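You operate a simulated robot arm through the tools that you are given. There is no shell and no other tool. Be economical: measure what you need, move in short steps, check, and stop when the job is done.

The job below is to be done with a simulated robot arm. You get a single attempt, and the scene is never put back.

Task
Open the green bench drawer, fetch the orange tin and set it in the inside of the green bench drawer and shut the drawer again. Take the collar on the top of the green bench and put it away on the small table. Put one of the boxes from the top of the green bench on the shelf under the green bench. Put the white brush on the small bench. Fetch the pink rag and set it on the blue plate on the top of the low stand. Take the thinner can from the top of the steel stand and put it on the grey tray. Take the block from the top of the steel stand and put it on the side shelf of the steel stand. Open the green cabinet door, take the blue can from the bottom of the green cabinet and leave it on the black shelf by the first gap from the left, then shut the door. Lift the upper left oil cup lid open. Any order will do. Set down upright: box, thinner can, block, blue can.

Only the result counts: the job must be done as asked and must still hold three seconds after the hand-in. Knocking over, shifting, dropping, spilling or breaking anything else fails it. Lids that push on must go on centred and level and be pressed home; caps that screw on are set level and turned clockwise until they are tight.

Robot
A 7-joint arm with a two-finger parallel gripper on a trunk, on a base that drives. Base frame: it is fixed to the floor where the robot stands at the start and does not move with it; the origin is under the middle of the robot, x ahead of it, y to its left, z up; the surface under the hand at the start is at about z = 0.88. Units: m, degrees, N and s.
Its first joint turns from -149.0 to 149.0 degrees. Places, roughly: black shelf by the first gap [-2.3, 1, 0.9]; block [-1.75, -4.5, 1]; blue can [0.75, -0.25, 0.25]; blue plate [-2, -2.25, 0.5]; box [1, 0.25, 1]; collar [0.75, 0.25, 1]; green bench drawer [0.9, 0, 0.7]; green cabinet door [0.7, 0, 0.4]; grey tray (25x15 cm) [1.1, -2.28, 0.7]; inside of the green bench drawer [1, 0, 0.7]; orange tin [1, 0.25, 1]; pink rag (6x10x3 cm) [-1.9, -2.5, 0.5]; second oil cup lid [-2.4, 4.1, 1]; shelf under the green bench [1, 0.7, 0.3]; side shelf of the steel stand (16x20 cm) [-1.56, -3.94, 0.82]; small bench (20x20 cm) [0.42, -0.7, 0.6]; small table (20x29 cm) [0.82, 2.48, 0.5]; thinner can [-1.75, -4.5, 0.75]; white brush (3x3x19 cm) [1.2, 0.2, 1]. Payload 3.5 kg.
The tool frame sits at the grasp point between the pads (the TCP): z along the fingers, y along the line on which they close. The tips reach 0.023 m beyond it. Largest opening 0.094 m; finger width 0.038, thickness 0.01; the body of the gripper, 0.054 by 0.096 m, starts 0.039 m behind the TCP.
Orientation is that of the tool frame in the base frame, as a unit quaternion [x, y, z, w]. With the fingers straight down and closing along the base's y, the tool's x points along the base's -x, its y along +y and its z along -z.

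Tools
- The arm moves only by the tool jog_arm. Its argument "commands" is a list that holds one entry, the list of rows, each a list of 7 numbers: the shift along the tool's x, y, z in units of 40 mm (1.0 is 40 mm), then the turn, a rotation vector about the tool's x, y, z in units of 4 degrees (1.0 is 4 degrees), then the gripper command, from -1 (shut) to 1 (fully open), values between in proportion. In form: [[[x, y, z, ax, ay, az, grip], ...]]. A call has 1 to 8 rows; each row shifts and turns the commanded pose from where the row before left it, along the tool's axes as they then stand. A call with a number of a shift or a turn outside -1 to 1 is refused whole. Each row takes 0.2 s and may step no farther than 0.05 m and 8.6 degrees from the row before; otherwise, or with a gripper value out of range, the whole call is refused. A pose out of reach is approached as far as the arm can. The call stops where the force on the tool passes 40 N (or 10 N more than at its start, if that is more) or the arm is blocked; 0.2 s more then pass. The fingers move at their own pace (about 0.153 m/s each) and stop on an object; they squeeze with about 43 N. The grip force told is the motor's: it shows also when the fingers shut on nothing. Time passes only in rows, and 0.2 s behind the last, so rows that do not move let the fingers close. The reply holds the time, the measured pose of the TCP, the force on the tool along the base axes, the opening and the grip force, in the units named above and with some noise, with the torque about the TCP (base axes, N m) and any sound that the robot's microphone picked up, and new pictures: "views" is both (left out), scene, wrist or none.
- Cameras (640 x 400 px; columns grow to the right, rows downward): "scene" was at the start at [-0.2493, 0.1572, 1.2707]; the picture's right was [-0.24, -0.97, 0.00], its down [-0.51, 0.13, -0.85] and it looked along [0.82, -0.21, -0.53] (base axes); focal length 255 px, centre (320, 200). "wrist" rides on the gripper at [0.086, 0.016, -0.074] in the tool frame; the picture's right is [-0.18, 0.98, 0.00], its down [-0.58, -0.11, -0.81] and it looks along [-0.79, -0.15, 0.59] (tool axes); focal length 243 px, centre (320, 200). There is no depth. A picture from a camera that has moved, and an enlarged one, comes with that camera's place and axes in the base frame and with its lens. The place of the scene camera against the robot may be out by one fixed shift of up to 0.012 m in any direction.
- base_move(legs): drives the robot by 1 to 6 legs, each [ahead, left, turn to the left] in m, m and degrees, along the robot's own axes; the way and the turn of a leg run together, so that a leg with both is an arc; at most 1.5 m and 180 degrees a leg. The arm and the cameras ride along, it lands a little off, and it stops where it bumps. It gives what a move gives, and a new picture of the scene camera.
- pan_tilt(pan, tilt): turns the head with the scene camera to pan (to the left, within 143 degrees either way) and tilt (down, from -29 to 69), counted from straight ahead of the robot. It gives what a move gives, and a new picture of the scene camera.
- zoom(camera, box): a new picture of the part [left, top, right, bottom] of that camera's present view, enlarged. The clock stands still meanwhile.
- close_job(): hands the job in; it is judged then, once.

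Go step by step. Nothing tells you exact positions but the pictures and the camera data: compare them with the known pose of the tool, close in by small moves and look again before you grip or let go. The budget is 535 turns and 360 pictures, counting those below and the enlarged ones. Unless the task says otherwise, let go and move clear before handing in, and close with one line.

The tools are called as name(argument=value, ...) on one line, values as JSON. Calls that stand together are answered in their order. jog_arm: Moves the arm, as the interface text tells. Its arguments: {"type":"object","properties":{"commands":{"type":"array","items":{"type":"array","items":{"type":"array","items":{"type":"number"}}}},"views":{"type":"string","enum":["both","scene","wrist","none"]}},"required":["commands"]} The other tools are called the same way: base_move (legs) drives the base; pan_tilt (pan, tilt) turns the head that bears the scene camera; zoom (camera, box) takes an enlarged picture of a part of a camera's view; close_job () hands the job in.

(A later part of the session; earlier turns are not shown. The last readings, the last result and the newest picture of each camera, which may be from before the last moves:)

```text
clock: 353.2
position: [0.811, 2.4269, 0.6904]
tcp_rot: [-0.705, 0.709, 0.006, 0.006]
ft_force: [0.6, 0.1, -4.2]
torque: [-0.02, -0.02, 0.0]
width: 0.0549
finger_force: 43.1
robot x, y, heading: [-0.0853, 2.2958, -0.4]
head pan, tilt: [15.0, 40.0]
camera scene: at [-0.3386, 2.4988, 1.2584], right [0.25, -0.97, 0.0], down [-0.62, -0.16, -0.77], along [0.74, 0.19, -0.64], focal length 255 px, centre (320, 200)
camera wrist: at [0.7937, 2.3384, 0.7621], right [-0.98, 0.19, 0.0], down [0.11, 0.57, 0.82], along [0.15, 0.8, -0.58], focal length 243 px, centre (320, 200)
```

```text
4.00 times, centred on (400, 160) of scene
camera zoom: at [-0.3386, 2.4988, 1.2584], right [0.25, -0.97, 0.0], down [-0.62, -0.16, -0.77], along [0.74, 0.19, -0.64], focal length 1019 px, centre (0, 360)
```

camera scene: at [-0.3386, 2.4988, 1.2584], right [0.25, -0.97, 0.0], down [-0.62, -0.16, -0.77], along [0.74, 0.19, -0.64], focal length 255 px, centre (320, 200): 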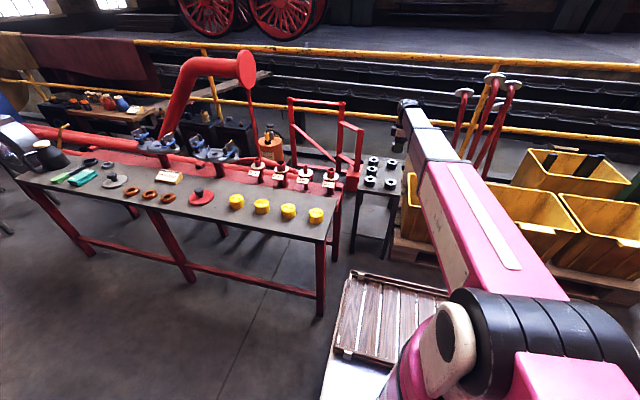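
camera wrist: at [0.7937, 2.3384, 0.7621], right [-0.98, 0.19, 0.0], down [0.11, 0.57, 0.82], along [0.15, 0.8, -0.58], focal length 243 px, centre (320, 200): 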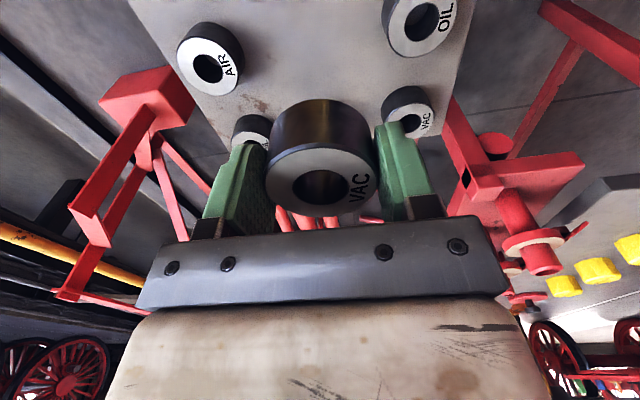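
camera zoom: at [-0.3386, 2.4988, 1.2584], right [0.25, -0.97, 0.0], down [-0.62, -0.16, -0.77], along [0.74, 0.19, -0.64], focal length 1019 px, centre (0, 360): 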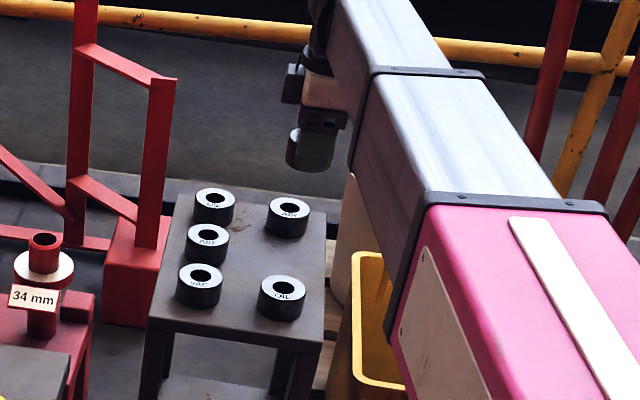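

Aligned with the slot (mid at x≈0.82). I lower to contact.

jog_arm(commands=[[[0, -0.2, 0.8, 0, 0, 0, -1], [0, 0, 0.8, 0, 0, 0, -1], [0, 0, 0.8, 0, 0, 0, -1], [0, 0, 0.7, 0, 0, 0, -1]]], views="wrist")

jog_arm(commands=[[[0, 0, 0.3, 0, 0, 0, -1], [0, 0, 0.2, 0, 0, 0, -1], [0, 0, 0.2, 0, 0, 0, -1], [0, 0, 0.2, 0, 0, 0, -1], [0, 0, 0.2, 0, 0, 0, -1]]], views="none")

```text
clock: 354.2
position: [0.8209, 2.4295, 0.5672]
tcp_rot: [-0.705, 0.709, 0.006, 0.006]
ft_force: [1.0, -0.6, -5.5]
torque: [-0.02, -0.02, 0.01]
width: 0.055
finger_force: 43.4
robot x, y, heading: [-0.09, 2.2977, -0.2]
head pan, tilt: [15.0, 40.0]
camera wrist: at [0.8039, 2.3414, 0.6394], right [-0.98, 0.19, 0.0], down [0.11, 0.57, 0.82], along [0.15, 0.8, -0.58], focal length 243 px, centre (320, 200)
```

wrist: 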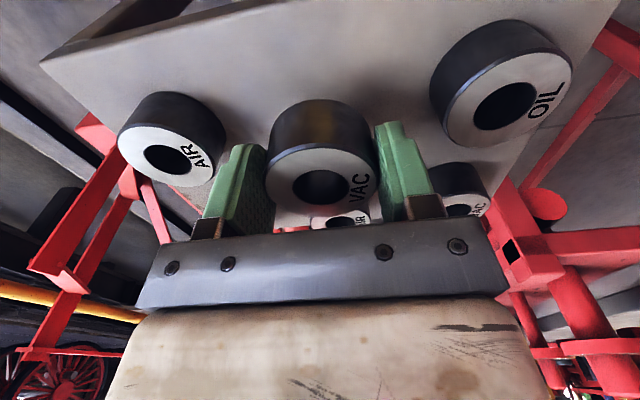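

```text
clock: 355.4
position: [0.8185, 2.4283, 0.5257]
tcp_rot: [-0.704, 0.71, 0.005, 0.007]
ft_force: [-0.2, -1.6, 32.0]
torque: [0.15, 0.62, 0.23]
width: 0.0546
finger_force: 43.0
robot x, y, heading: [-0.0864, 2.2967, -0.4]
head pan, tilt: [15.0, 40.0]
```

Collar rests on the table. I release modestly and rise.

jog_arm(commands=[[[0, 0, -0.05, 0, 0, 0, -1], [0, 0, 0, 0, 0, 0, 0.42], [0, 0, 0, 0, 0, 0, 0.42], [0, 0, -0.5, 0, 0, 0, 0.42], [0, 0, -1, 0, 0, 0, 0.42], [0, 0, -1, 0, 0, 0, 0.42], [0, 0, -1, 0, 0, 0, 0.42], [0, 0, -1, 0, 0, 0, 0.42]]], views="wrist")

```text
clock: 357.2
position: [0.8159, 2.427, 0.7039]
tcp_rot: [-0.704, 0.71, 0.006, 0.006]
ft_force: [0.5, 0.2, 0.5]
torque: [0.01, 0.0, -0.01]
width: 0.0665
finger_force: 0.1
robot x, y, heading: [-0.0882, 2.2997, -0.1]
head pan, tilt: [15.0, 40.0]
camera wrist: at [0.799, 2.3391, 0.7766], right [-0.98, 0.19, 0.0], down [0.11, 0.57, 0.82], along [0.15, 0.8, -0.58], focal length 243 px, centre (320, 200)
```

wrist: 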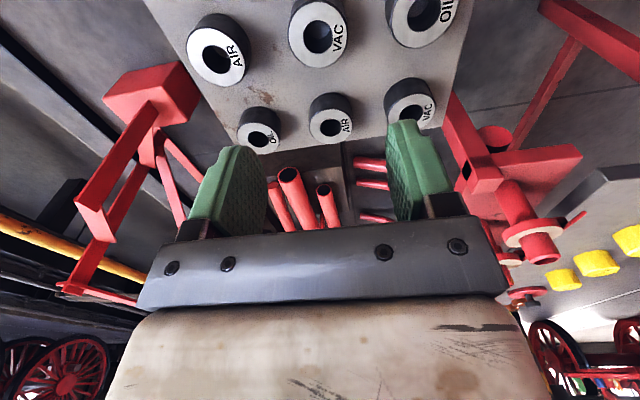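

The collar sits in its slot. Now to the other end of the hall for the rag: I raise the arm and drive.

jog_arm(commands=[[[0, 0, -1, 0, 0, 0, 0.42], [0, 0, -1, 0, 0, 0, 0.42], [0, 0, -1, 0, 0, 0, 0.42], [0, 0, -1, 0, 0, 0, 0.42], [0, 0, -1, 0, 0, 0, 0.42], [0, 0, -1, 0, 0, 0, 0.42]]], views="none")

base_move(legs=[[-0.75, 0, 0], [0, -1.5, 0], [0, -1.5, 0], [0, -0.5, 0], [0, 0, 180]])

pan_tilt(pan=35, tilt=25)

```text
clock: 358.6
position: [0.8179, 2.4233, 0.9463]
tcp_rot: [-0.704, 0.71, 0.006, 0.006]
ft_force: [0.4, 0.3, -0.5]
torque: [0.0, -0.03, 0.0]
width: 0.0668
finger_force: 0.0
robot x, y, heading: [-0.0871, 2.2968, 0.0]
head pan, tilt: [15.0, 40.0]
```

```text
clock: 386.8
position: [-1.6426, -1.3829, 0.9461]
tcp_rot: [0.692, 0.722, -0.006, 0.006]
ft_force: [-0.3, -0.4, -0.5]
torque: [0.01, -0.02, 0.0]
width: 0.0668
finger_force: 0.0
robot x, y, heading: [-0.7495, -1.2093, -177.6]
head pan, tilt: [15.0, 40.0]
camera scene: at [-0.4953, -1.4229, 1.2584], right [-0.3, 0.95, 0.0], down [0.61, 0.19, -0.77], along [-0.73, -0.23, -0.64], focal length 255 px, centre (320, 200)
```

scene: 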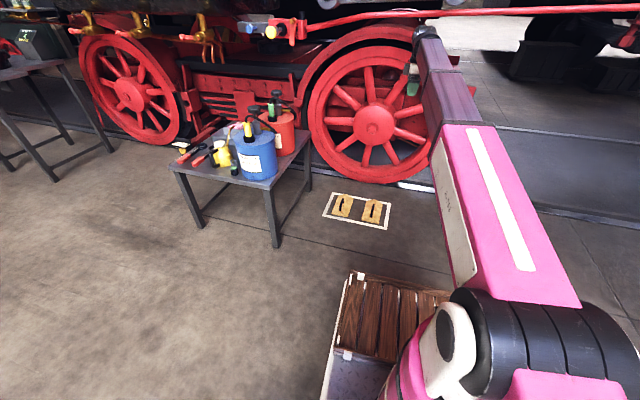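

```text
clock: 387.6
position: [-1.6415, -1.3829, 0.9464]
tcp_rot: [0.692, 0.721, -0.006, 0.006]
ft_force: [-0.1, -0.8, 0.2]
torque: [-0.01, 0.01, 0.0]
width: 0.0667
finger_force: 0.0
robot x, y, heading: [-0.7493, -1.2101, -177.5]
head pan, tilt: [35.0, 25.0]
camera scene: at [-0.4874, -1.4534, 1.2817], right [-0.61, 0.79, 0.0], down [0.34, 0.26, -0.91], along [-0.72, -0.55, -0.42], focal length 255 px, centre (320, 200)
```

scene: 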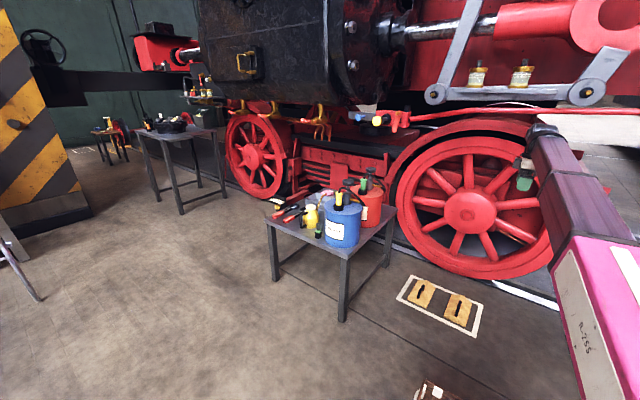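

zoom(camera="scene", box=[240, 150, 420, 290])

zoom(camera="scene", box=[60, 60, 300, 210])

```text
2.86 times, centred on (330, 220) of scene
camera zoom: at [-0.4874, -1.4534, 1.2817], right [-0.61, 0.79, 0.0], down [0.34, 0.26, -0.91], along [-0.72, -0.55, -0.42], focal length 728 px, centre (291, 143)
```

zoom: 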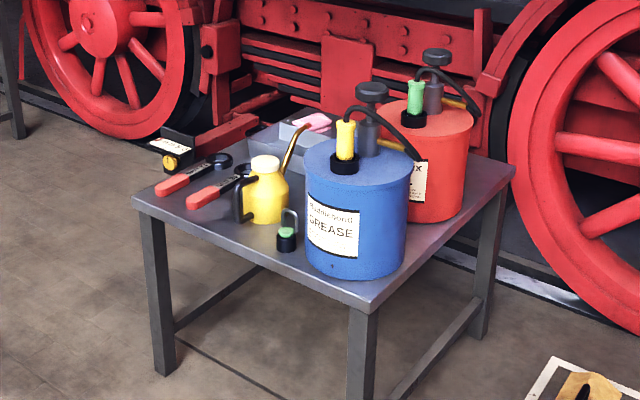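

```text
2.67 times, centred on (180, 135) of scene
camera zoom: at [-0.4874, -1.4534, 1.2817], right [-0.61, 0.79, 0.0], down [0.34, 0.26, -0.91], along [-0.72, -0.55, -0.42], focal length 679 px, centre (693, 373)
```

zoom: 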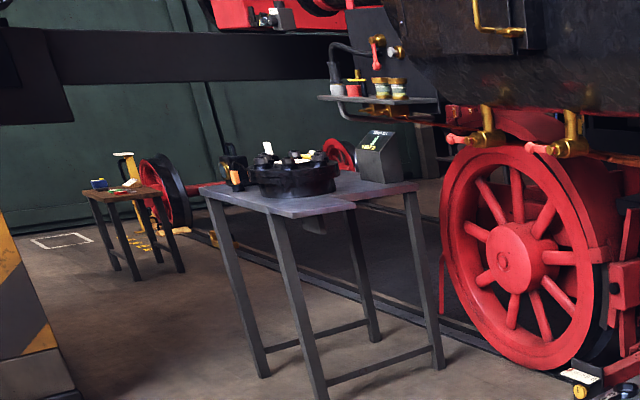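

The pink rag lies in a grey tray on the low stand's far-left corner, near (-1.88, -2.44); the plate must be behind the tubs. I go round to the stand's south side, facing it.

base_move(legs=[[0, 1.5, 0], [0, 0.4, 0], [0, 0, -92.5]])

pan_tilt(pan=55, tilt=30)

zoom(camera="scene", box=[220, 120, 460, 270])

```text
clock: 391.1
position: [-1.6168, -1.9201, 0.9452]
tcp_rot: [0.696, 0.718, -0.007, 0.007]
ft_force: [0.2, 0.0, -0.2]
torque: [-0.01, 0.02, -0.01]
width: 0.0668
finger_force: 0.2
robot x, y, heading: [-0.7258, -1.7613, -177.6]
head pan, tilt: [35.0, 25.0]
stopped in leg 1: the robot was blocked; the commanded pose is now the measured one
camera scene: at [-0.4613, -2.0039, 1.2817], right [-0.61, 0.79, 0.0], down [0.33, 0.26, -0.91], along [-0.72, -0.55, -0.42], focal length 255 px, centre (320, 200)
```

scene: 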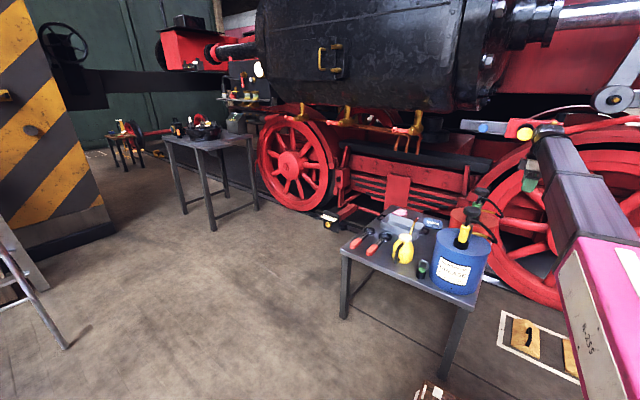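

```text
clock: 391.9
position: [-1.6176, -1.9204, 0.9461]
tcp_rot: [0.697, 0.717, -0.006, 0.006]
ft_force: [-0.3, 0.0, 0.1]
torque: [0.04, -0.02, -0.01]
width: 0.0667
finger_force: 0.1
robot x, y, heading: [-0.7163, -1.7598, -177.5]
head pan, tilt: [55.0, 30.0]
camera scene: at [-0.4369, -2.0237, 1.2739], right [-0.84, 0.54, 0.0], down [0.27, 0.42, -0.87], along [-0.46, -0.73, -0.5], focal length 255 px, centre (320, 200)
```

scene: 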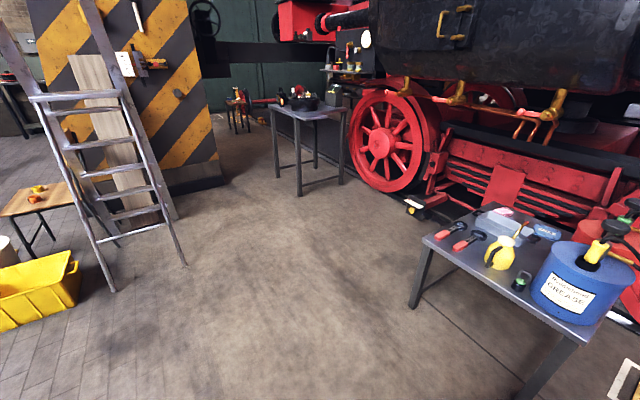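

```text
2.67 times, centred on (340, 195) of scene
camera zoom: at [-0.4369, -2.0237, 1.2739], right [-0.84, 0.54, 0.0], down [0.27, 0.42, -0.87], along [-0.46, -0.73, -0.5], focal length 679 px, centre (267, 213)
```

zoom: 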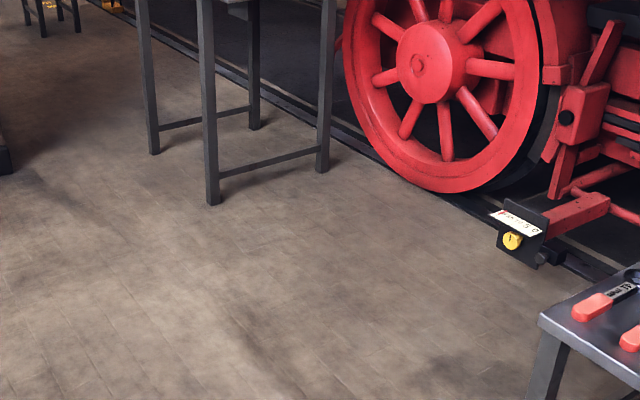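

The base was blocked - probably the arm touched something over the tubs. I back straight off first and check the tubs.

base_move(legs=[[-0.1, -0.1, 0], [-0.4, 0, 0]])

pan_tilt(pan=25, tilt=25)

zoom(camera="scene", box=[240, 130, 440, 280])

```text
clock: 395.3
position: [-1.1221, -1.7974, 0.945]
tcp_rot: [0.697, 0.717, -0.005, 0.006]
ft_force: [-0.5, -1.2, -0.5]
torque: [-0.01, -0.01, -0.01]
width: 0.0668
finger_force: 0.0
robot x, y, heading: [-0.223, -1.64, -177.4]
head pan, tilt: [55.0, 30.0]
camera scene: at [0.0583, -1.9026, 1.2737], right [-0.84, 0.54, 0.0], down [0.27, 0.42, -0.87], along [-0.47, -0.73, -0.5], focal length 255 px, centre (320, 200)
```

scene: 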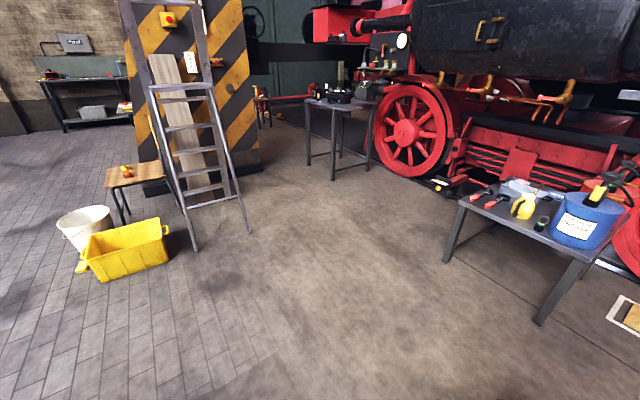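

```text
clock: 396.3
position: [-1.1219, -1.7976, 0.9451]
tcp_rot: [0.698, 0.716, -0.005, 0.005]
ft_force: [-0.5, 1.4, -0.2]
torque: [0.03, -0.02, 0.0]
width: 0.0665
finger_force: 0.0
robot x, y, heading: [-0.2253, -1.6394, -177.5]
head pan, tilt: [25.0, 25.0]
camera scene: at [0.0252, -1.8689, 1.2817], right [-0.46, 0.89, 0.0], down [0.37, 0.2, -0.91], along [-0.8, -0.42, -0.42], focal length 255 px, centre (320, 200)
```

scene: 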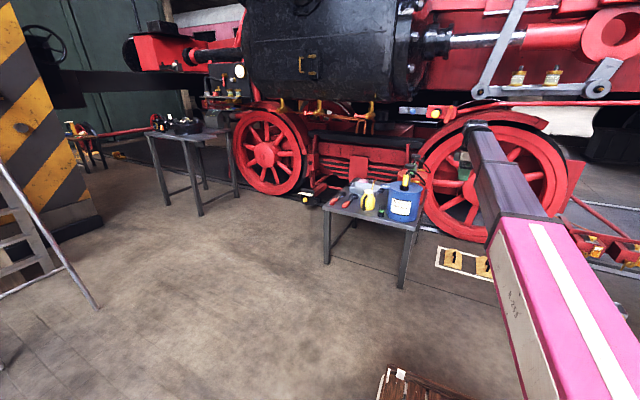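

```text
2.67 times, centred on (340, 205) of scene
camera zoom: at [0.0252, -1.8689, 1.2817], right [-0.46, 0.89, 0.0], down [0.37, 0.2, -0.91], along [-0.8, -0.42, -0.42], focal length 679 px, centre (267, 187)
```

zoom: 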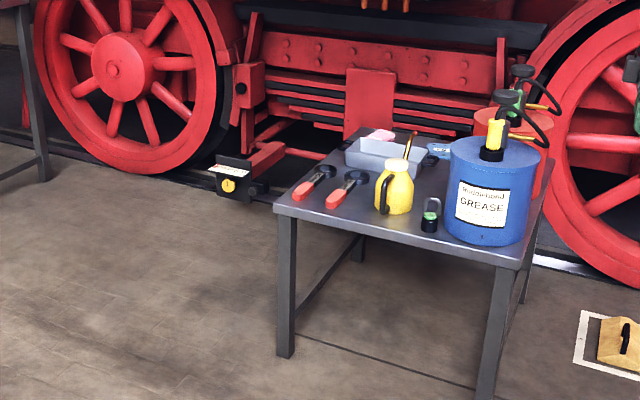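

Nothing moved. The blue plate shows at about (-1.88, -2.29). I drive round to the south side with a wider berth.

base_move(legs=[[0, 1.4, 0], [0.4, 0, 0], [0, 0, -92.5]])

pan_tilt(pan=40, tilt=30)

```text
clock: 409.4
position: [-0.6458, -2.1581, 0.9461]
tcp_rot: [1.0, -0.024, -0.008, -0.001]
ft_force: [-0.8, -0.8, -0.1]
torque: [-0.03, 0.02, 0.04]
width: 0.0668
finger_force: 0.1
robot x, y, heading: [-0.5578, -3.0611, 88.1]
head pan, tilt: [25.0, 25.0]
camera scene: at [-0.8017, -3.313, 1.2817], right [0.92, 0.39, 0.0], down [0.17, -0.39, -0.91], along [-0.36, 0.83, -0.42], focal length 255 px, centre (320, 200)
```

scene: 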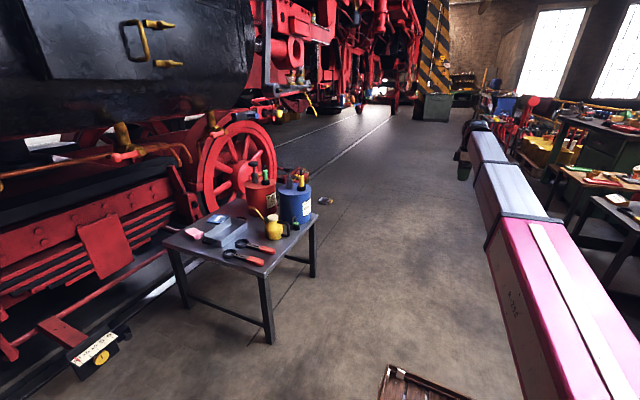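

```text
clock: 410.2
position: [-0.6471, -2.1573, 0.9455]
tcp_rot: [1.0, -0.024, -0.008, 0.0]
ft_force: [0.4, 0.1, 0.8]
torque: [-0.03, -0.01, -0.02]
width: 0.0665
finger_force: 0.1
robot x, y, heading: [-0.5578, -3.066, 88.0]
head pan, tilt: [40.0, 30.0]
camera scene: at [-0.8213, -3.3266, 1.2738], right [0.79, 0.62, 0.0], down [0.31, -0.39, -0.87], along [-0.53, 0.68, -0.5], focal length 255 px, centre (320, 200)
```

scene: 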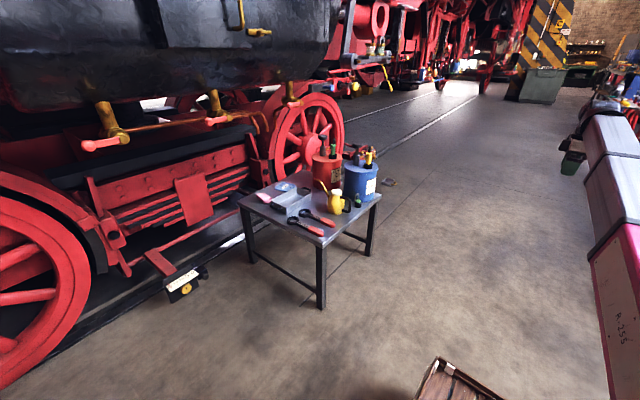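

zoom(camera="scene", box=[220, 120, 400, 260])

```text
2.86 times, centred on (310, 190) of scene
camera zoom: at [-0.8213, -3.3266, 1.2738], right [0.79, 0.62, 0.0], down [0.31, -0.39, -0.87], along [-0.53, 0.68, -0.5], focal length 728 px, centre (349, 229)
```

zoom: 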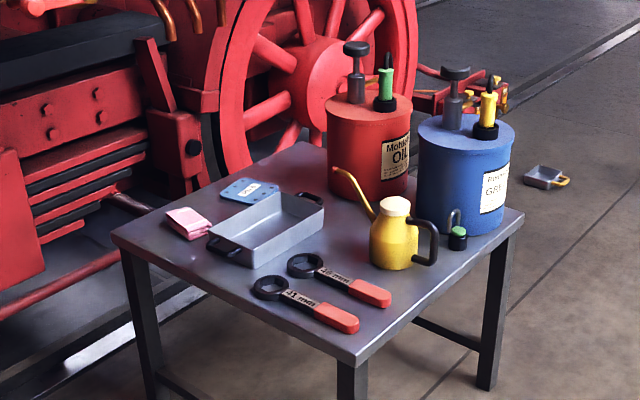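

Rag at (-1.906, -2.48), long side roughly along x; blue plate at (-1.935, -2.276). I retract the arm a little and drive to the south side.

jog_arm(commands=[[[0, 1, 0, 0, 0, 0, 1], [0, 1, 0, 0, 0, 0, 1], [0, 1, 0, 0, 0, 0, 1], [0, 1, 0, 0, 0, 0, 1], [0, 1, 0, 0, 0, 0, 1]]], views="none")

base_move(legs=[[0, 1.05, 2]])

jog_arm(commands=[[[0, 0, 0, 0, 0, 0, 1]]], views="wrist")

```text
clock: 411.4
position: [-0.6572, -2.3566, 0.9462]
tcp_rot: [1.0, -0.024, -0.008, 0.0]
ft_force: [1.0, -0.2, -0.3]
torque: [-0.02, 0.01, 0.0]
width: 0.094
finger_force: 0.0
robot x, y, heading: [-0.5602, -3.0656, 88.1]
head pan, tilt: [40.0, 30.0]
```

```text
clock: 415.7
position: [-1.5898, -2.3962, 0.9486]
tcp_rot: [1.0, 0.018, -0.009, 0.0]
ft_force: [-0.6, -0.2, -0.4]
torque: [0.01, -0.01, 0.0]
width: 0.0944
finger_force: 0.0
robot x, y, heading: [-1.4346, -3.092, 93.1]
head pan, tilt: [40.0, 30.0]
stopped in leg 1: the robot was blocked; the commanded pose is now the measured one
camera scene: at [-1.6668, -3.3732, 1.2685], right [0.78, 0.62, 0.0], down [0.34, -0.43, -0.84], along [-0.52, 0.65, -0.55], focal length 255 px, centre (320, 200)
```

scene: 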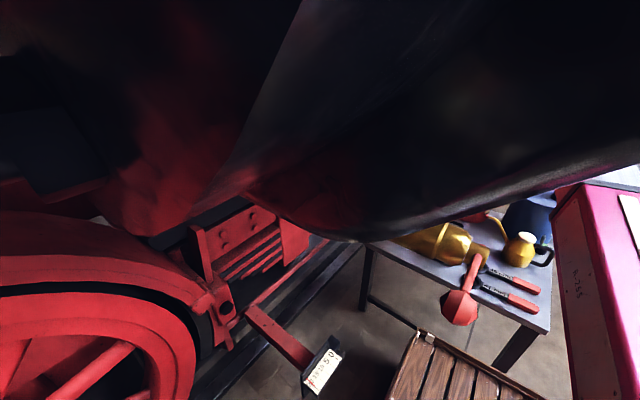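

```text
clock: 416.1
position: [-1.5898, -2.3955, 0.9491]
tcp_rot: [1.0, 0.017, -0.01, -0.002]
ft_force: [0.6, 0.2, 0.4]
torque: [-0.03, 0.01, 0.01]
width: 0.0939
finger_force: 0.0
robot x, y, heading: [-1.4353, -3.0887, 92.8]
head pan, tilt: [40.0, 30.0]
camera wrist: at [-1.5015, -2.4093, 1.0213], right [-0.15, -0.99, 0.0], down [-0.57, 0.09, 0.82], along [-0.81, 0.12, -0.58], focal length 243 px, centre (320, 200)
```

wrist: 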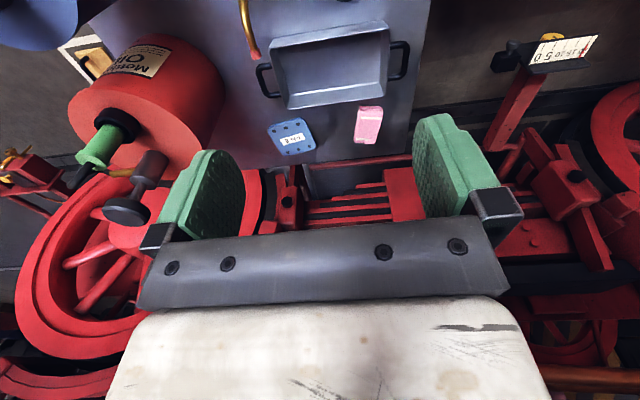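

The camera mast touched the locomotive's cylinder; I move off it slightly. From here both rag and plate are in reach; I lower and move over the rag.

base_move(legs=[[0.04, -0.05, -2]])

pan_tilt(pan=0, tilt=40)

```text
clock: 416.8
position: [-1.5806, -2.3909, 0.9494]
tcp_rot: [1.0, 0.015, -0.009, -0.001]
ft_force: [-0.1, -0.3, 0.2]
torque: [-0.02, 0.0, 0.0]
width: 0.0941
finger_force: 0.0
robot x, y, heading: [-1.4263, -3.0846, 92.9]
head pan, tilt: [40.0, 30.0]
stopped in leg 1: the robot was blocked; the commanded pose is now the measured one
camera scene: at [-1.6656, -3.3732, 1.2682], right [0.74, 0.67, 0.0], down [0.37, -0.41, -0.84], along [-0.56, 0.62, -0.55], focal length 255 px, centre (320, 200)
```

scene: 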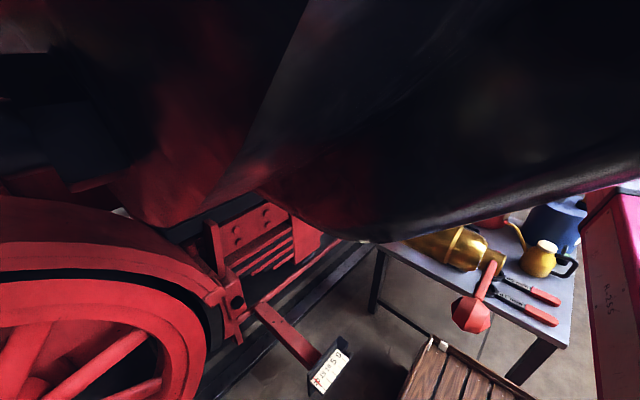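

```text
clock: 417.9
position: [-1.5814, -2.3917, 0.9482]
tcp_rot: [1.0, 0.016, -0.008, -0.002]
ft_force: [0.6, -0.1, -0.4]
torque: [-0.02, -0.03, 0.01]
width: 0.0942
finger_force: 0.1
robot x, y, heading: [-1.4268, -3.0858, 92.7]
head pan, tilt: [0.0, 40.0]
camera scene: at [-1.6365, -3.3584, 1.2582], right [0.95, 0.32, 0.0], down [0.2, -0.6, -0.77], along [-0.25, 0.73, -0.63], focal length 255 px, centre (320, 200)
```

scene: 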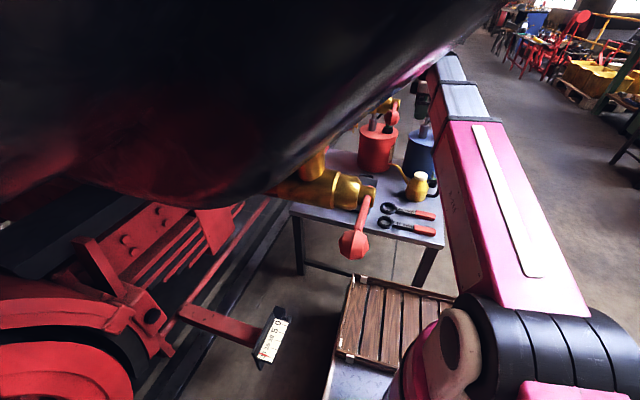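

The mast is wedged against the cylinder; I drive straight away from it (to the right).

base_move(legs=[[0, -0.2, 0]])

```text
clock: 419.5
position: [-1.383, -2.3792, 0.9472]
tcp_rot: [1.0, 0.015, -0.009, 0.001]
ft_force: [0.7, 0.0, 0.6]
torque: [-0.02, 0.03, 0.0]
width: 0.0941
finger_force: 0.0
robot x, y, heading: [-1.2287, -3.0775, 92.6]
head pan, tilt: [0.0, 40.0]
camera scene: at [-1.4154, -3.3409, 1.2584], right [1.0, 0.05, 0.0], down [0.03, -0.64, -0.77], along [-0.04, 0.77, -0.64], focal length 255 px, centre (320, 200)
```

scene: 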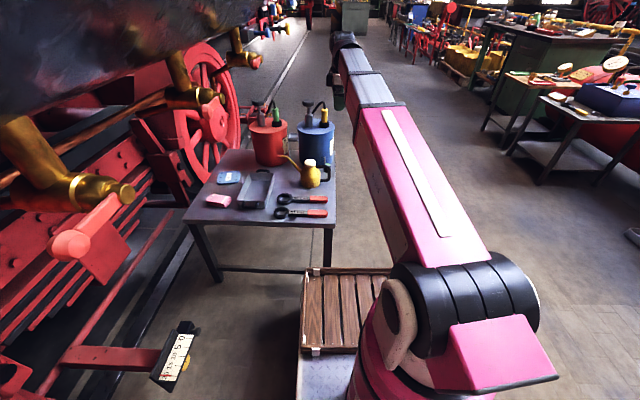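

Clear again with a good view. I shift slightly left and forward to the best standing point.

base_move(legs=[[0.05, 0.09, -2]])

jog_arm(commands=[[[-1, 0, 0.7, 0, 0, 0, 1], [-1, 0, 0.7, 0, 0, 0, 1], [-1, 0.3, 0.7, 0, 0, 0, 1], [-1, 0.3, 0.7, 0, 0, 0, 1], [-1, 0.3, 0.7, 0, 0, 0, 1], [-1, 0.3, 0.7, 0, 0, 0, 1]]], views="both")

```text
clock: 420.7
position: [-1.451, -2.3261, 0.9463]
tcp_rot: [1.0, -0.001, -0.009, 0.0]
ft_force: [0.0, -0.2, -1.3]
torque: [-0.01, 0.01, 0.0]
width: 0.094
finger_force: 0.1
robot x, y, heading: [-1.3196, -3.032, 90.7]
head pan, tilt: [0.0, 40.0]
camera scene: at [-1.5155, -3.2866, 1.2584], right [1.0, 0.01, 0.0], down [0.01, -0.64, -0.77], along [-0.01, 0.77, -0.64], focal length 255 px, centre (320, 200)
```

scene: 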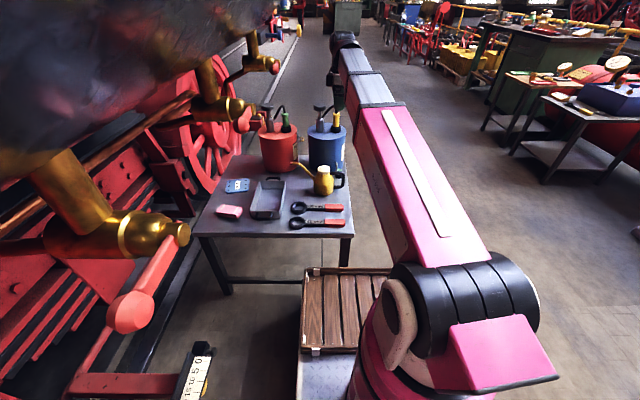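

```text
refused: row 3 steps farther than a row can; nothing moved
```

Brass cocks of the locomotive hang at z≈1.0 over the stand, so I first lower the arm over the free part of the stand, then slide under them toward the rag.

jog_arm(commands=[[[-0.25, 0.65, 1, 0, 0, 0, 1], [-0.25, 0.65, 1, 0, 0, 0, 1], [-0.25, 0.65, 1, 0, 0, 0, 1], [-0.25, 0.65, 1, 0, 0, 0, 1], [-0.25, 0.65, 1, 0, 0, 0, 1]]], views="none")

jog_arm(commands=[[[-0.9, 0, 0.2, 0, 0, 0, 1], [-0.9, 0, 0.2, 0, 0, 0, 1], [-0.9, 0, 0.2, 0, 0, 0, 1], [-0.9, 0, 0.2, 0, 0, 0, 1], [-0.9, 0, 0, 0, 0, 0, 1], [-0.9, 0, 0, 0, 0, 0, 1], [-0.9, 0, 0, 0, 0, 0, 1]]], views="both")

```text
clock: 421.9
position: [-1.5057, -2.4573, 0.747]
tcp_rot: [1.0, -0.001, -0.008, -0.001]
ft_force: [0.1, 0.1, 0.1]
torque: [-0.03, 0.0, -0.01]
width: 0.0939
finger_force: 0.0
robot x, y, heading: [-1.3219, -3.0295, 90.7]
head pan, tilt: [0.0, 40.0]
```

```text
clock: 423.5
position: [-1.7592, -2.4537, 0.7206]
tcp_rot: [1.0, -0.003, -0.008, 0.0]
ft_force: [-0.2, 0.4, -0.1]
torque: [0.03, -0.01, 0.0]
width: 0.0942
finger_force: 0.1
robot x, y, heading: [-1.319, -3.0304, 91.0]
head pan, tilt: [0.0, 40.0]
camera scene: at [-1.5156, -3.2865, 1.2584], right [1.0, 0.01, 0.0], down [0.01, -0.64, -0.77], along [-0.01, 0.77, -0.64], focal length 255 px, centre (320, 200)
camera wrist: at [-1.6712, -2.4709, 0.7928], right [-0.19, -0.98, 0.0], down [-0.57, 0.11, 0.82], along [-0.8, 0.15, -0.58], focal length 243 px, centre (320, 200)
```

scene: 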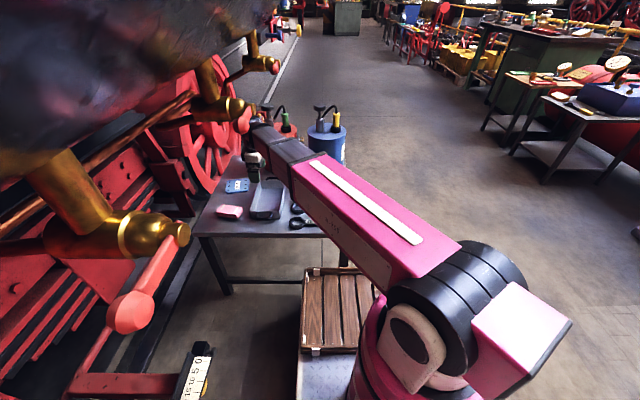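
wrist: 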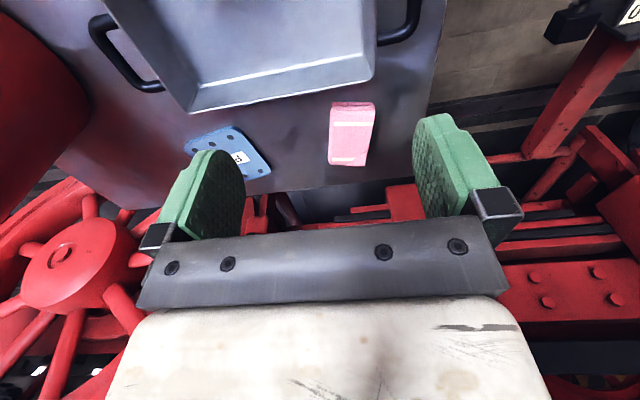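

jog_arm(commands=[[[0, 0, 0.9, 0, 0, 0, 1], [0, 0, 0.9, 0, 0, 0, 1], [-0.85, 0.13, 0, 0, 0, 0, 1], [-0.85, 0.13, 0, 0, 0, 0, 1], [-0.85, 0.13, 0, 0, 0, 0, 1], [-0.8, 0.12, 0, 0, 0, 0, 1]]], views="wrist")

```text
clock: 424.9
position: [-1.8945, -2.4758, 0.6494]
tcp_rot: [1.0, -0.002, -0.009, -0.001]
ft_force: [0.0, -0.5, 0.2]
torque: [0.01, -0.02, 0.03]
width: 0.0942
finger_force: 0.1
robot x, y, heading: [-1.3245, -3.0314, 90.5]
head pan, tilt: [0.0, 40.0]
camera wrist: at [-1.8055, -2.4926, 0.7212], right [-0.19, -0.98, 0.0], down [-0.57, 0.11, 0.82], along [-0.8, 0.15, -0.58], focal length 243 px, centre (320, 200)
```

wrist: 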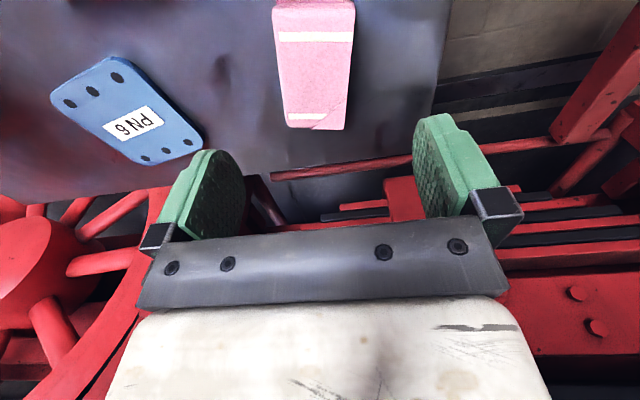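

jog_arm(commands=[[[-0.08, 0, 1, 0, 0, 0, 1], [-0.08, 0, 1, 0, 0, 0, 1], [0, 0, 0.9, 0, 0, 0, 1], [0, 0, 0, 0, 0, 0, -1], [0, 0, 0, 0, 0, 0, -1], [0, 0, 0, 0, 0, 0, -1], [0, 0, -0.8, 0, 0, 0, -1]]], views="wrist")

```text
clock: 426.5
position: [-1.902, -2.4751, 0.5661]
tcp_rot: [1.0, -0.003, -0.008, 0.0]
ft_force: [0.0, 0.7, 0.0]
torque: [0.03, 0.02, 0.01]
width: 0.0608
finger_force: 43.4
robot x, y, heading: [-1.3213, -3.0269, 90.7]
head pan, tilt: [0.0, 40.0]
camera wrist: at [-1.8145, -2.4924, 0.6395], right [-0.19, -0.98, 0.0], down [-0.57, 0.11, 0.82], along [-0.8, 0.15, -0.58], focal length 243 px, centre (320, 200)
```

wrist: 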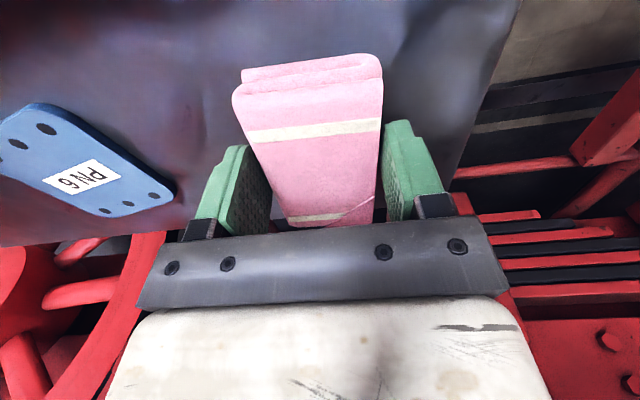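

Rag held. I carry it over the plate.

jog_arm(commands=[[[0, 0, -0.8, 0, 0, 0, -1], [-0.05, -0.97, 0, 0, 0, 0, -1], [-0.05, -0.97, 0, 0, 0, 0, -1], [-0.05, -0.97, 0, 0, 0, 0, -1], [-0.05, -0.97, 0, 0, 0, 0, -1], [-0.05, -0.97, 0, 0, 0, 0, -1]]], views="both")

```text
clock: 427.9
position: [-1.9118, -2.2817, 0.5992]
tcp_rot: [1.0, -0.002, -0.009, -0.001]
ft_force: [-0.2, -0.5, -0.6]
torque: [0.01, -0.02, 0.02]
width: 0.0608
finger_force: 42.6
robot x, y, heading: [-1.3192, -3.0306, 90.9]
head pan, tilt: [0.0, 40.0]
camera scene: at [-1.5155, -3.2867, 1.2584], right [1.0, 0.01, 0.0], down [0.01, -0.64, -0.77], along [-0.01, 0.77, -0.64], focal length 255 px, centre (320, 200)
camera wrist: at [-1.824, -2.2987, 0.672], right [-0.19, -0.98, 0.0], down [-0.57, 0.11, 0.82], along [-0.8, 0.15, -0.58], focal length 243 px, centre (320, 200)
```

scene: 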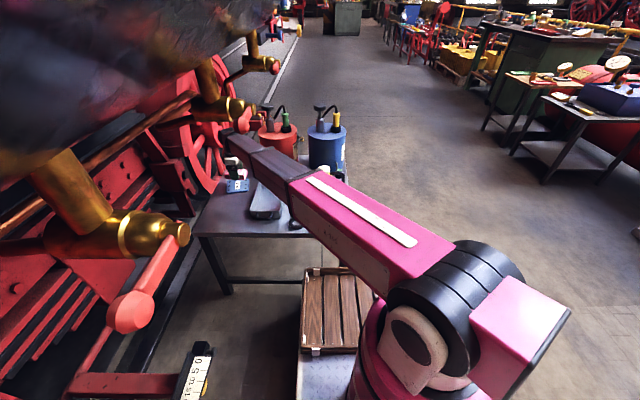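
wrist: 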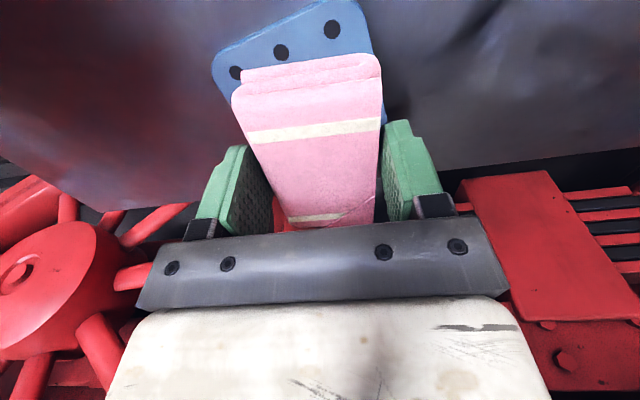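

Over the plate. I lower and release.

jog_arm(commands=[[[0.1, -0.15, 0.7, 0, 0, 0, -1], [0, 0, 0.5, 0, 0, 0, -1], [0, 0, 0.2, 0, 0, 0, -1], [0, 0, 0.2, 0, 0, 0, -1]]], views="none")

```text
clock: 428.9
position: [-1.9077, -2.2754, 0.5406]
tcp_rot: [1.0, -0.003, -0.01, -0.002]
ft_force: [2.3, -0.3, 17.8]
torque: [0.31, -0.12, -0.28]
width: 0.0598
finger_force: 42.9
robot x, y, heading: [-1.3244, -3.0291, 91.0]
head pan, tilt: [0.0, 40.0]
stopped in row 4: the force on the tool passed its limit at 51 N (the readings are from after the stop); the commanded pose is now the measured one
```

jog_arm(commands=[[[0, 0, -0.03, 0, 0, 0, -1], [0, 0, 0, 0, 0, 0, 0.8], [0, 0, 0, 0, 0, 0, 0.8], [0, 0, -0.5, 0, 0, 0, 0.8], [0, 0, -0.8, 0, 0, 0, 0.8], [0, 0.8, -0.3, 0, 0, 0, 0.8], [0.3, 0.9, 0, 0, 0, 0, 0.8]]], views="wrist")

```text
clock: 430.5
position: [-1.8949, -2.3425, 0.6049]
tcp_rot: [1.0, -0.003, -0.011, -0.001]
ft_force: [0.4, -0.9, -0.6]
torque: [0.01, -0.04, -0.02]
width: 0.0845
finger_force: 0.1
robot x, y, heading: [-1.3242, -3.0264, 90.7]
head pan, tilt: [0.0, 40.0]
camera wrist: at [-1.8067, -2.3601, 0.6779], right [-0.19, -0.98, 0.0], down [-0.56, 0.11, 0.82], along [-0.8, 0.15, -0.58], focal length 243 px, centre (320, 200)
```

wrist: 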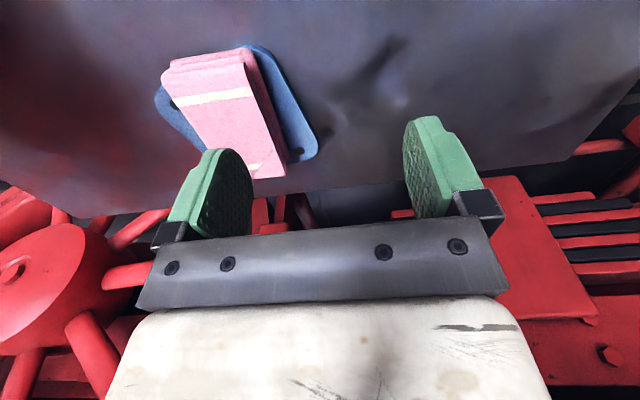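

The rag lies on the plate. I retrace the path out from under the cocks.

jog_arm(commands=[[[0, 0.4, -0.8, 0, 0, 0, 0.8], [0.6, 0.6, -0.3, 0, 0, 0, 0.8], [0.9, 0.5, 0, 0, 0, 0, 0.8], [0.9, 0.5, 0, 0, 0, 0, 0.8], [0.9, 0.3, -0.2, 0, 0, 0, 0.8], [0.9, 0, -0.4, 0, 0, 0, 0.8], [0.9, 0, -0.4, 0, 0, 0, 0.8], [0.9, 0, -0.4, 0, 0, 0, 0.8]]], views="none")

jog_arm(commands=[[[0.9, 0, -0.4, 0, 0, 0, 0.8], [0.9, 0, -0.4, 0, 0, 0, 0.8], [0.6, 0, -0.8, 0, 0, 0, 0.8], [0.6, 0, -0.8, 0, 0, 0, 0.8], [0.6, 0, -0.8, 0, 0, 0, 0.8], [0.6, 0, -0.8, 0, 0, 0, 0.8]]], views="scene")

```text
clock: 432.3
position: [-1.6495, -2.4354, 0.7022]
tcp_rot: [1.0, -0.002, -0.01, -0.002]
ft_force: [0.6, -0.6, 0.0]
torque: [0.01, 0.0, 0.0]
width: 0.0846
finger_force: 0.1
robot x, y, heading: [-1.3216, -3.0295, 90.9]
head pan, tilt: [0.0, 40.0]
```

```text
clock: 433.7
position: [-1.4804, -2.4394, 0.8568]
tcp_rot: [1.0, -0.003, -0.009, 0.0]
ft_force: [0.2, -0.4, -0.5]
torque: [0.01, -0.01, -0.01]
width: 0.0848
finger_force: 0.0
robot x, y, heading: [-1.3242, -3.0279, 90.7]
head pan, tilt: [0.0, 40.0]
camera scene: at [-1.5155, -3.2866, 1.2584], right [1.0, 0.01, 0.0], down [0.01, -0.64, -0.77], along [-0.01, 0.77, -0.64], focal length 255 px, centre (320, 200)
```

scene: 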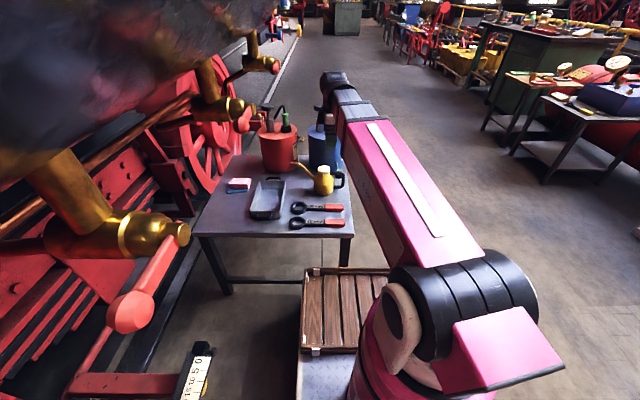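

Rag done. Now the steel stand to the south: I raise the arm, move clear and turn to look at it.

jog_arm(commands=[[[0, 0, -1, 0, 0, 0, 1], [0, 0, -1, 0, 0, 0, 1], [0, 0, -0.8, 0, 0, 0, 1]]], views="none")

base_move(legs=[[0, -0.5, 0], [0, 0, 90]])

pan_tilt(pan=50, tilt=25)

```text
clock: 434.5
position: [-1.4785, -2.4383, 0.9676]
tcp_rot: [1.0, -0.003, -0.01, -0.001]
ft_force: [-0.4, 0.0, 0.3]
torque: [0.03, 0.01, 0.01]
width: 0.094
finger_force: 0.0
robot x, y, heading: [-1.324, -3.0267, 90.4]
head pan, tilt: [0.0, 40.0]
```

```text
clock: 441.2
position: [-1.4029, -3.1653, 0.968]
tcp_rot: [0.714, 0.7, -0.007, 0.006]
ft_force: [0.7, 0.4, -0.7]
torque: [0.03, 0.03, 0.01]
width: 0.0941
finger_force: 0.1
robot x, y, heading: [-0.8108, -3.0203, 179.6]
head pan, tilt: [0.0, 40.0]
camera scene: at [-0.5729, -3.2214, 1.2584], right [0.0, 1.0, 0.0], down [0.64, 0.0, -0.77], along [-0.77, 0.0, -0.64], focal length 255 px, centre (320, 200)
```

scene: 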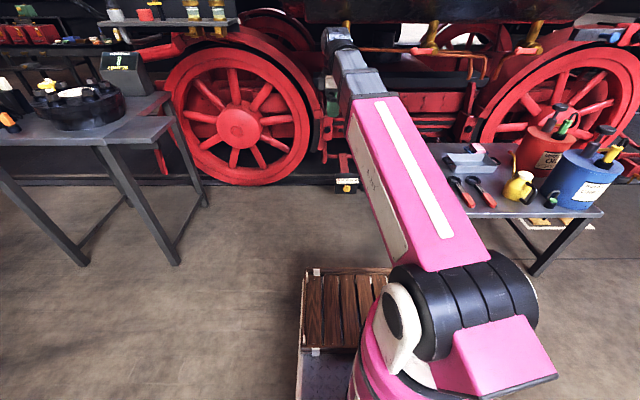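

```text
clock: 442.4
position: [-1.4022, -3.1654, 0.9678]
tcp_rot: [0.714, 0.7, -0.008, 0.006]
ft_force: [-0.2, -0.7, 0.0]
torque: [0.0, 0.02, -0.01]
width: 0.0941
finger_force: 0.1
robot x, y, heading: [-0.8117, -3.0212, 179.6]
head pan, tilt: [50.0, 25.0]
camera scene: at [-0.5474, -3.2921, 1.2817], right [-0.76, 0.65, 0.0], down [0.27, 0.32, -0.91], along [-0.59, -0.69, -0.42], focal length 255 px, centre (320, 200)
```

scene: 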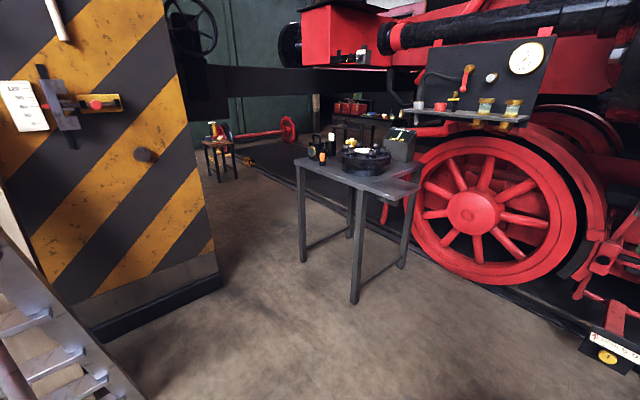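

zoom(camera="scene", box=[270, 110, 450, 220])

zoom(camera="scene", box=[380, 20, 600, 150])

```text
3.56 times, centred on (360, 165) of scene
camera zoom: at [-0.5474, -3.2921, 1.2817], right [-0.76, 0.65, 0.0], down [0.27, 0.32, -0.91], along [-0.59, -0.69, -0.42], focal length 906 px, centre (178, 324)
```

zoom: 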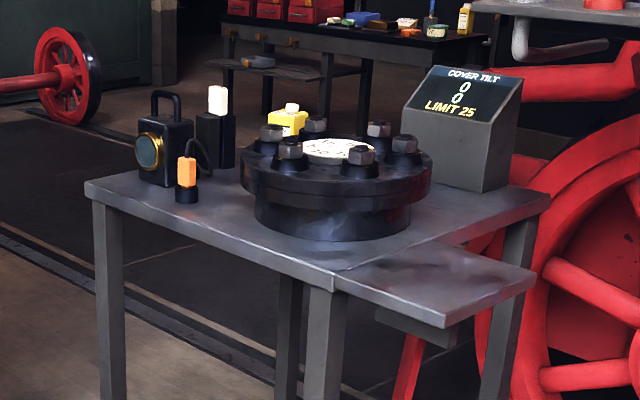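

```text
2.91 times, centred on (490, 85) of scene
camera zoom: at [-0.5474, -3.2921, 1.2817], right [-0.76, 0.65, 0.0], down [0.27, 0.32, -0.91], along [-0.59, -0.69, -0.42], focal length 741 px, centre (-174, 534)
```

zoom: 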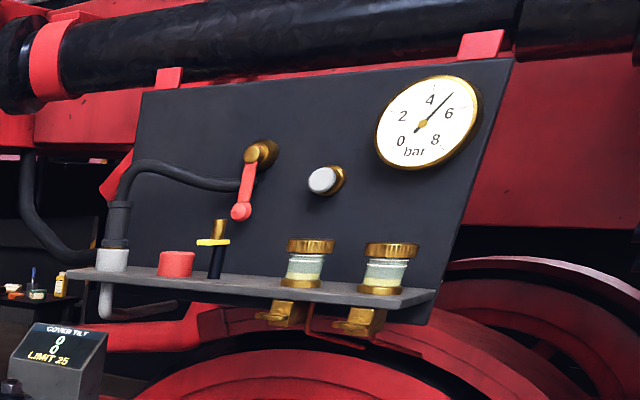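

The stand carries a black block with white top near (-1.69, -4.52), a yellow can near (-1.8, -4.45), a flange, a lantern; its side shelf is empty at (-1.55, -3.93). I raise a bit and drive to its east side.

jog_arm(commands=[[[0, 0, -0.9, 0, 0, 0, 1], [0, 0, -0.9, 0, 0, 0, 1]]], views="none")

base_move(legs=[[0, 1.25, 0.5]])

pan_tilt(pan=5, tilt=35)

zoom(camera="scene", box=[230, 60, 450, 210])

```text
clock: 443.0
position: [-1.4032, -3.1654, 1.041]
tcp_rot: [0.715, 0.699, -0.007, 0.007]
ft_force: [0.1, 0.6, -0.9]
torque: [0.02, 0.01, 0.0]
width: 0.0942
finger_force: 0.0
robot x, y, heading: [-0.8104, -3.0232, 179.8]
head pan, tilt: [50.0, 25.0]
```

```text
clock: 449.3
position: [-1.3981, -4.4268, 1.0405]
tcp_rot: [0.71, 0.704, -0.008, 0.006]
ft_force: [-0.6, 0.0, -0.1]
torque: [0.0, -0.01, -0.01]
width: 0.0939
finger_force: 0.0
robot x, y, heading: [-0.8055, -4.2741, -179.3]
head pan, tilt: [50.0, 25.0]
camera scene: at [-0.5409, -4.5441, 1.2817], right [-0.77, 0.64, 0.0], down [0.27, 0.33, -0.91], along [-0.58, -0.7, -0.42], focal length 255 px, centre (320, 200)
```

scene: 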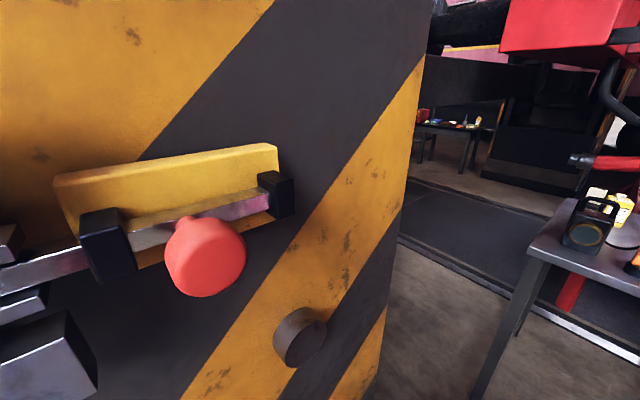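

```text
clock: 450.4
position: [-1.3989, -4.4277, 1.0404]
tcp_rot: [0.71, 0.704, -0.008, 0.007]
ft_force: [1.0, 0.1, 0.0]
torque: [-0.01, -0.02, -0.03]
width: 0.0941
finger_force: 0.1
robot x, y, heading: [-0.8074, -4.27, -179.6]
head pan, tilt: [5.0, 35.0]
camera scene: at [-0.57, -4.4815, 1.266], right [-0.1, 1.0, 0.0], down [0.57, 0.06, -0.82], along [-0.82, -0.08, -0.57], focal length 255 px, centre (320, 200)
```

scene: 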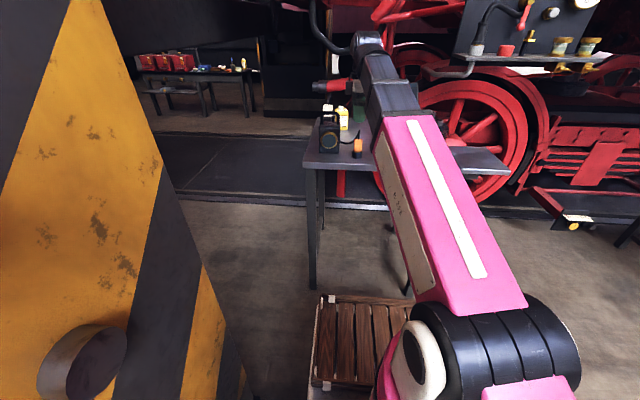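

```text
2.67 times, centred on (340, 135) of scene
camera zoom: at [-0.57, -4.4815, 1.266], right [-0.1, 1.0, 0.0], down [0.57, 0.06, -0.82], along [-0.82, -0.08, -0.57], focal length 679 px, centre (267, 373)
```

zoom: 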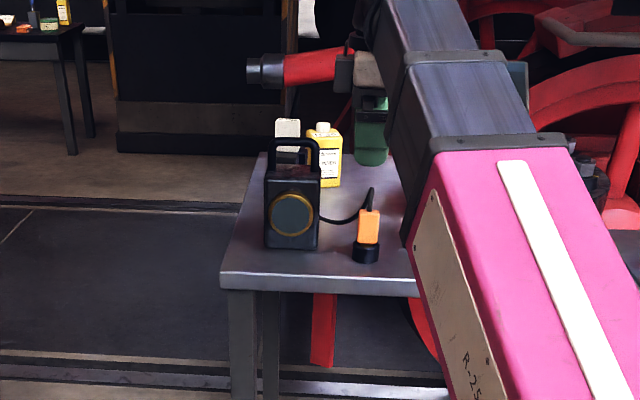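

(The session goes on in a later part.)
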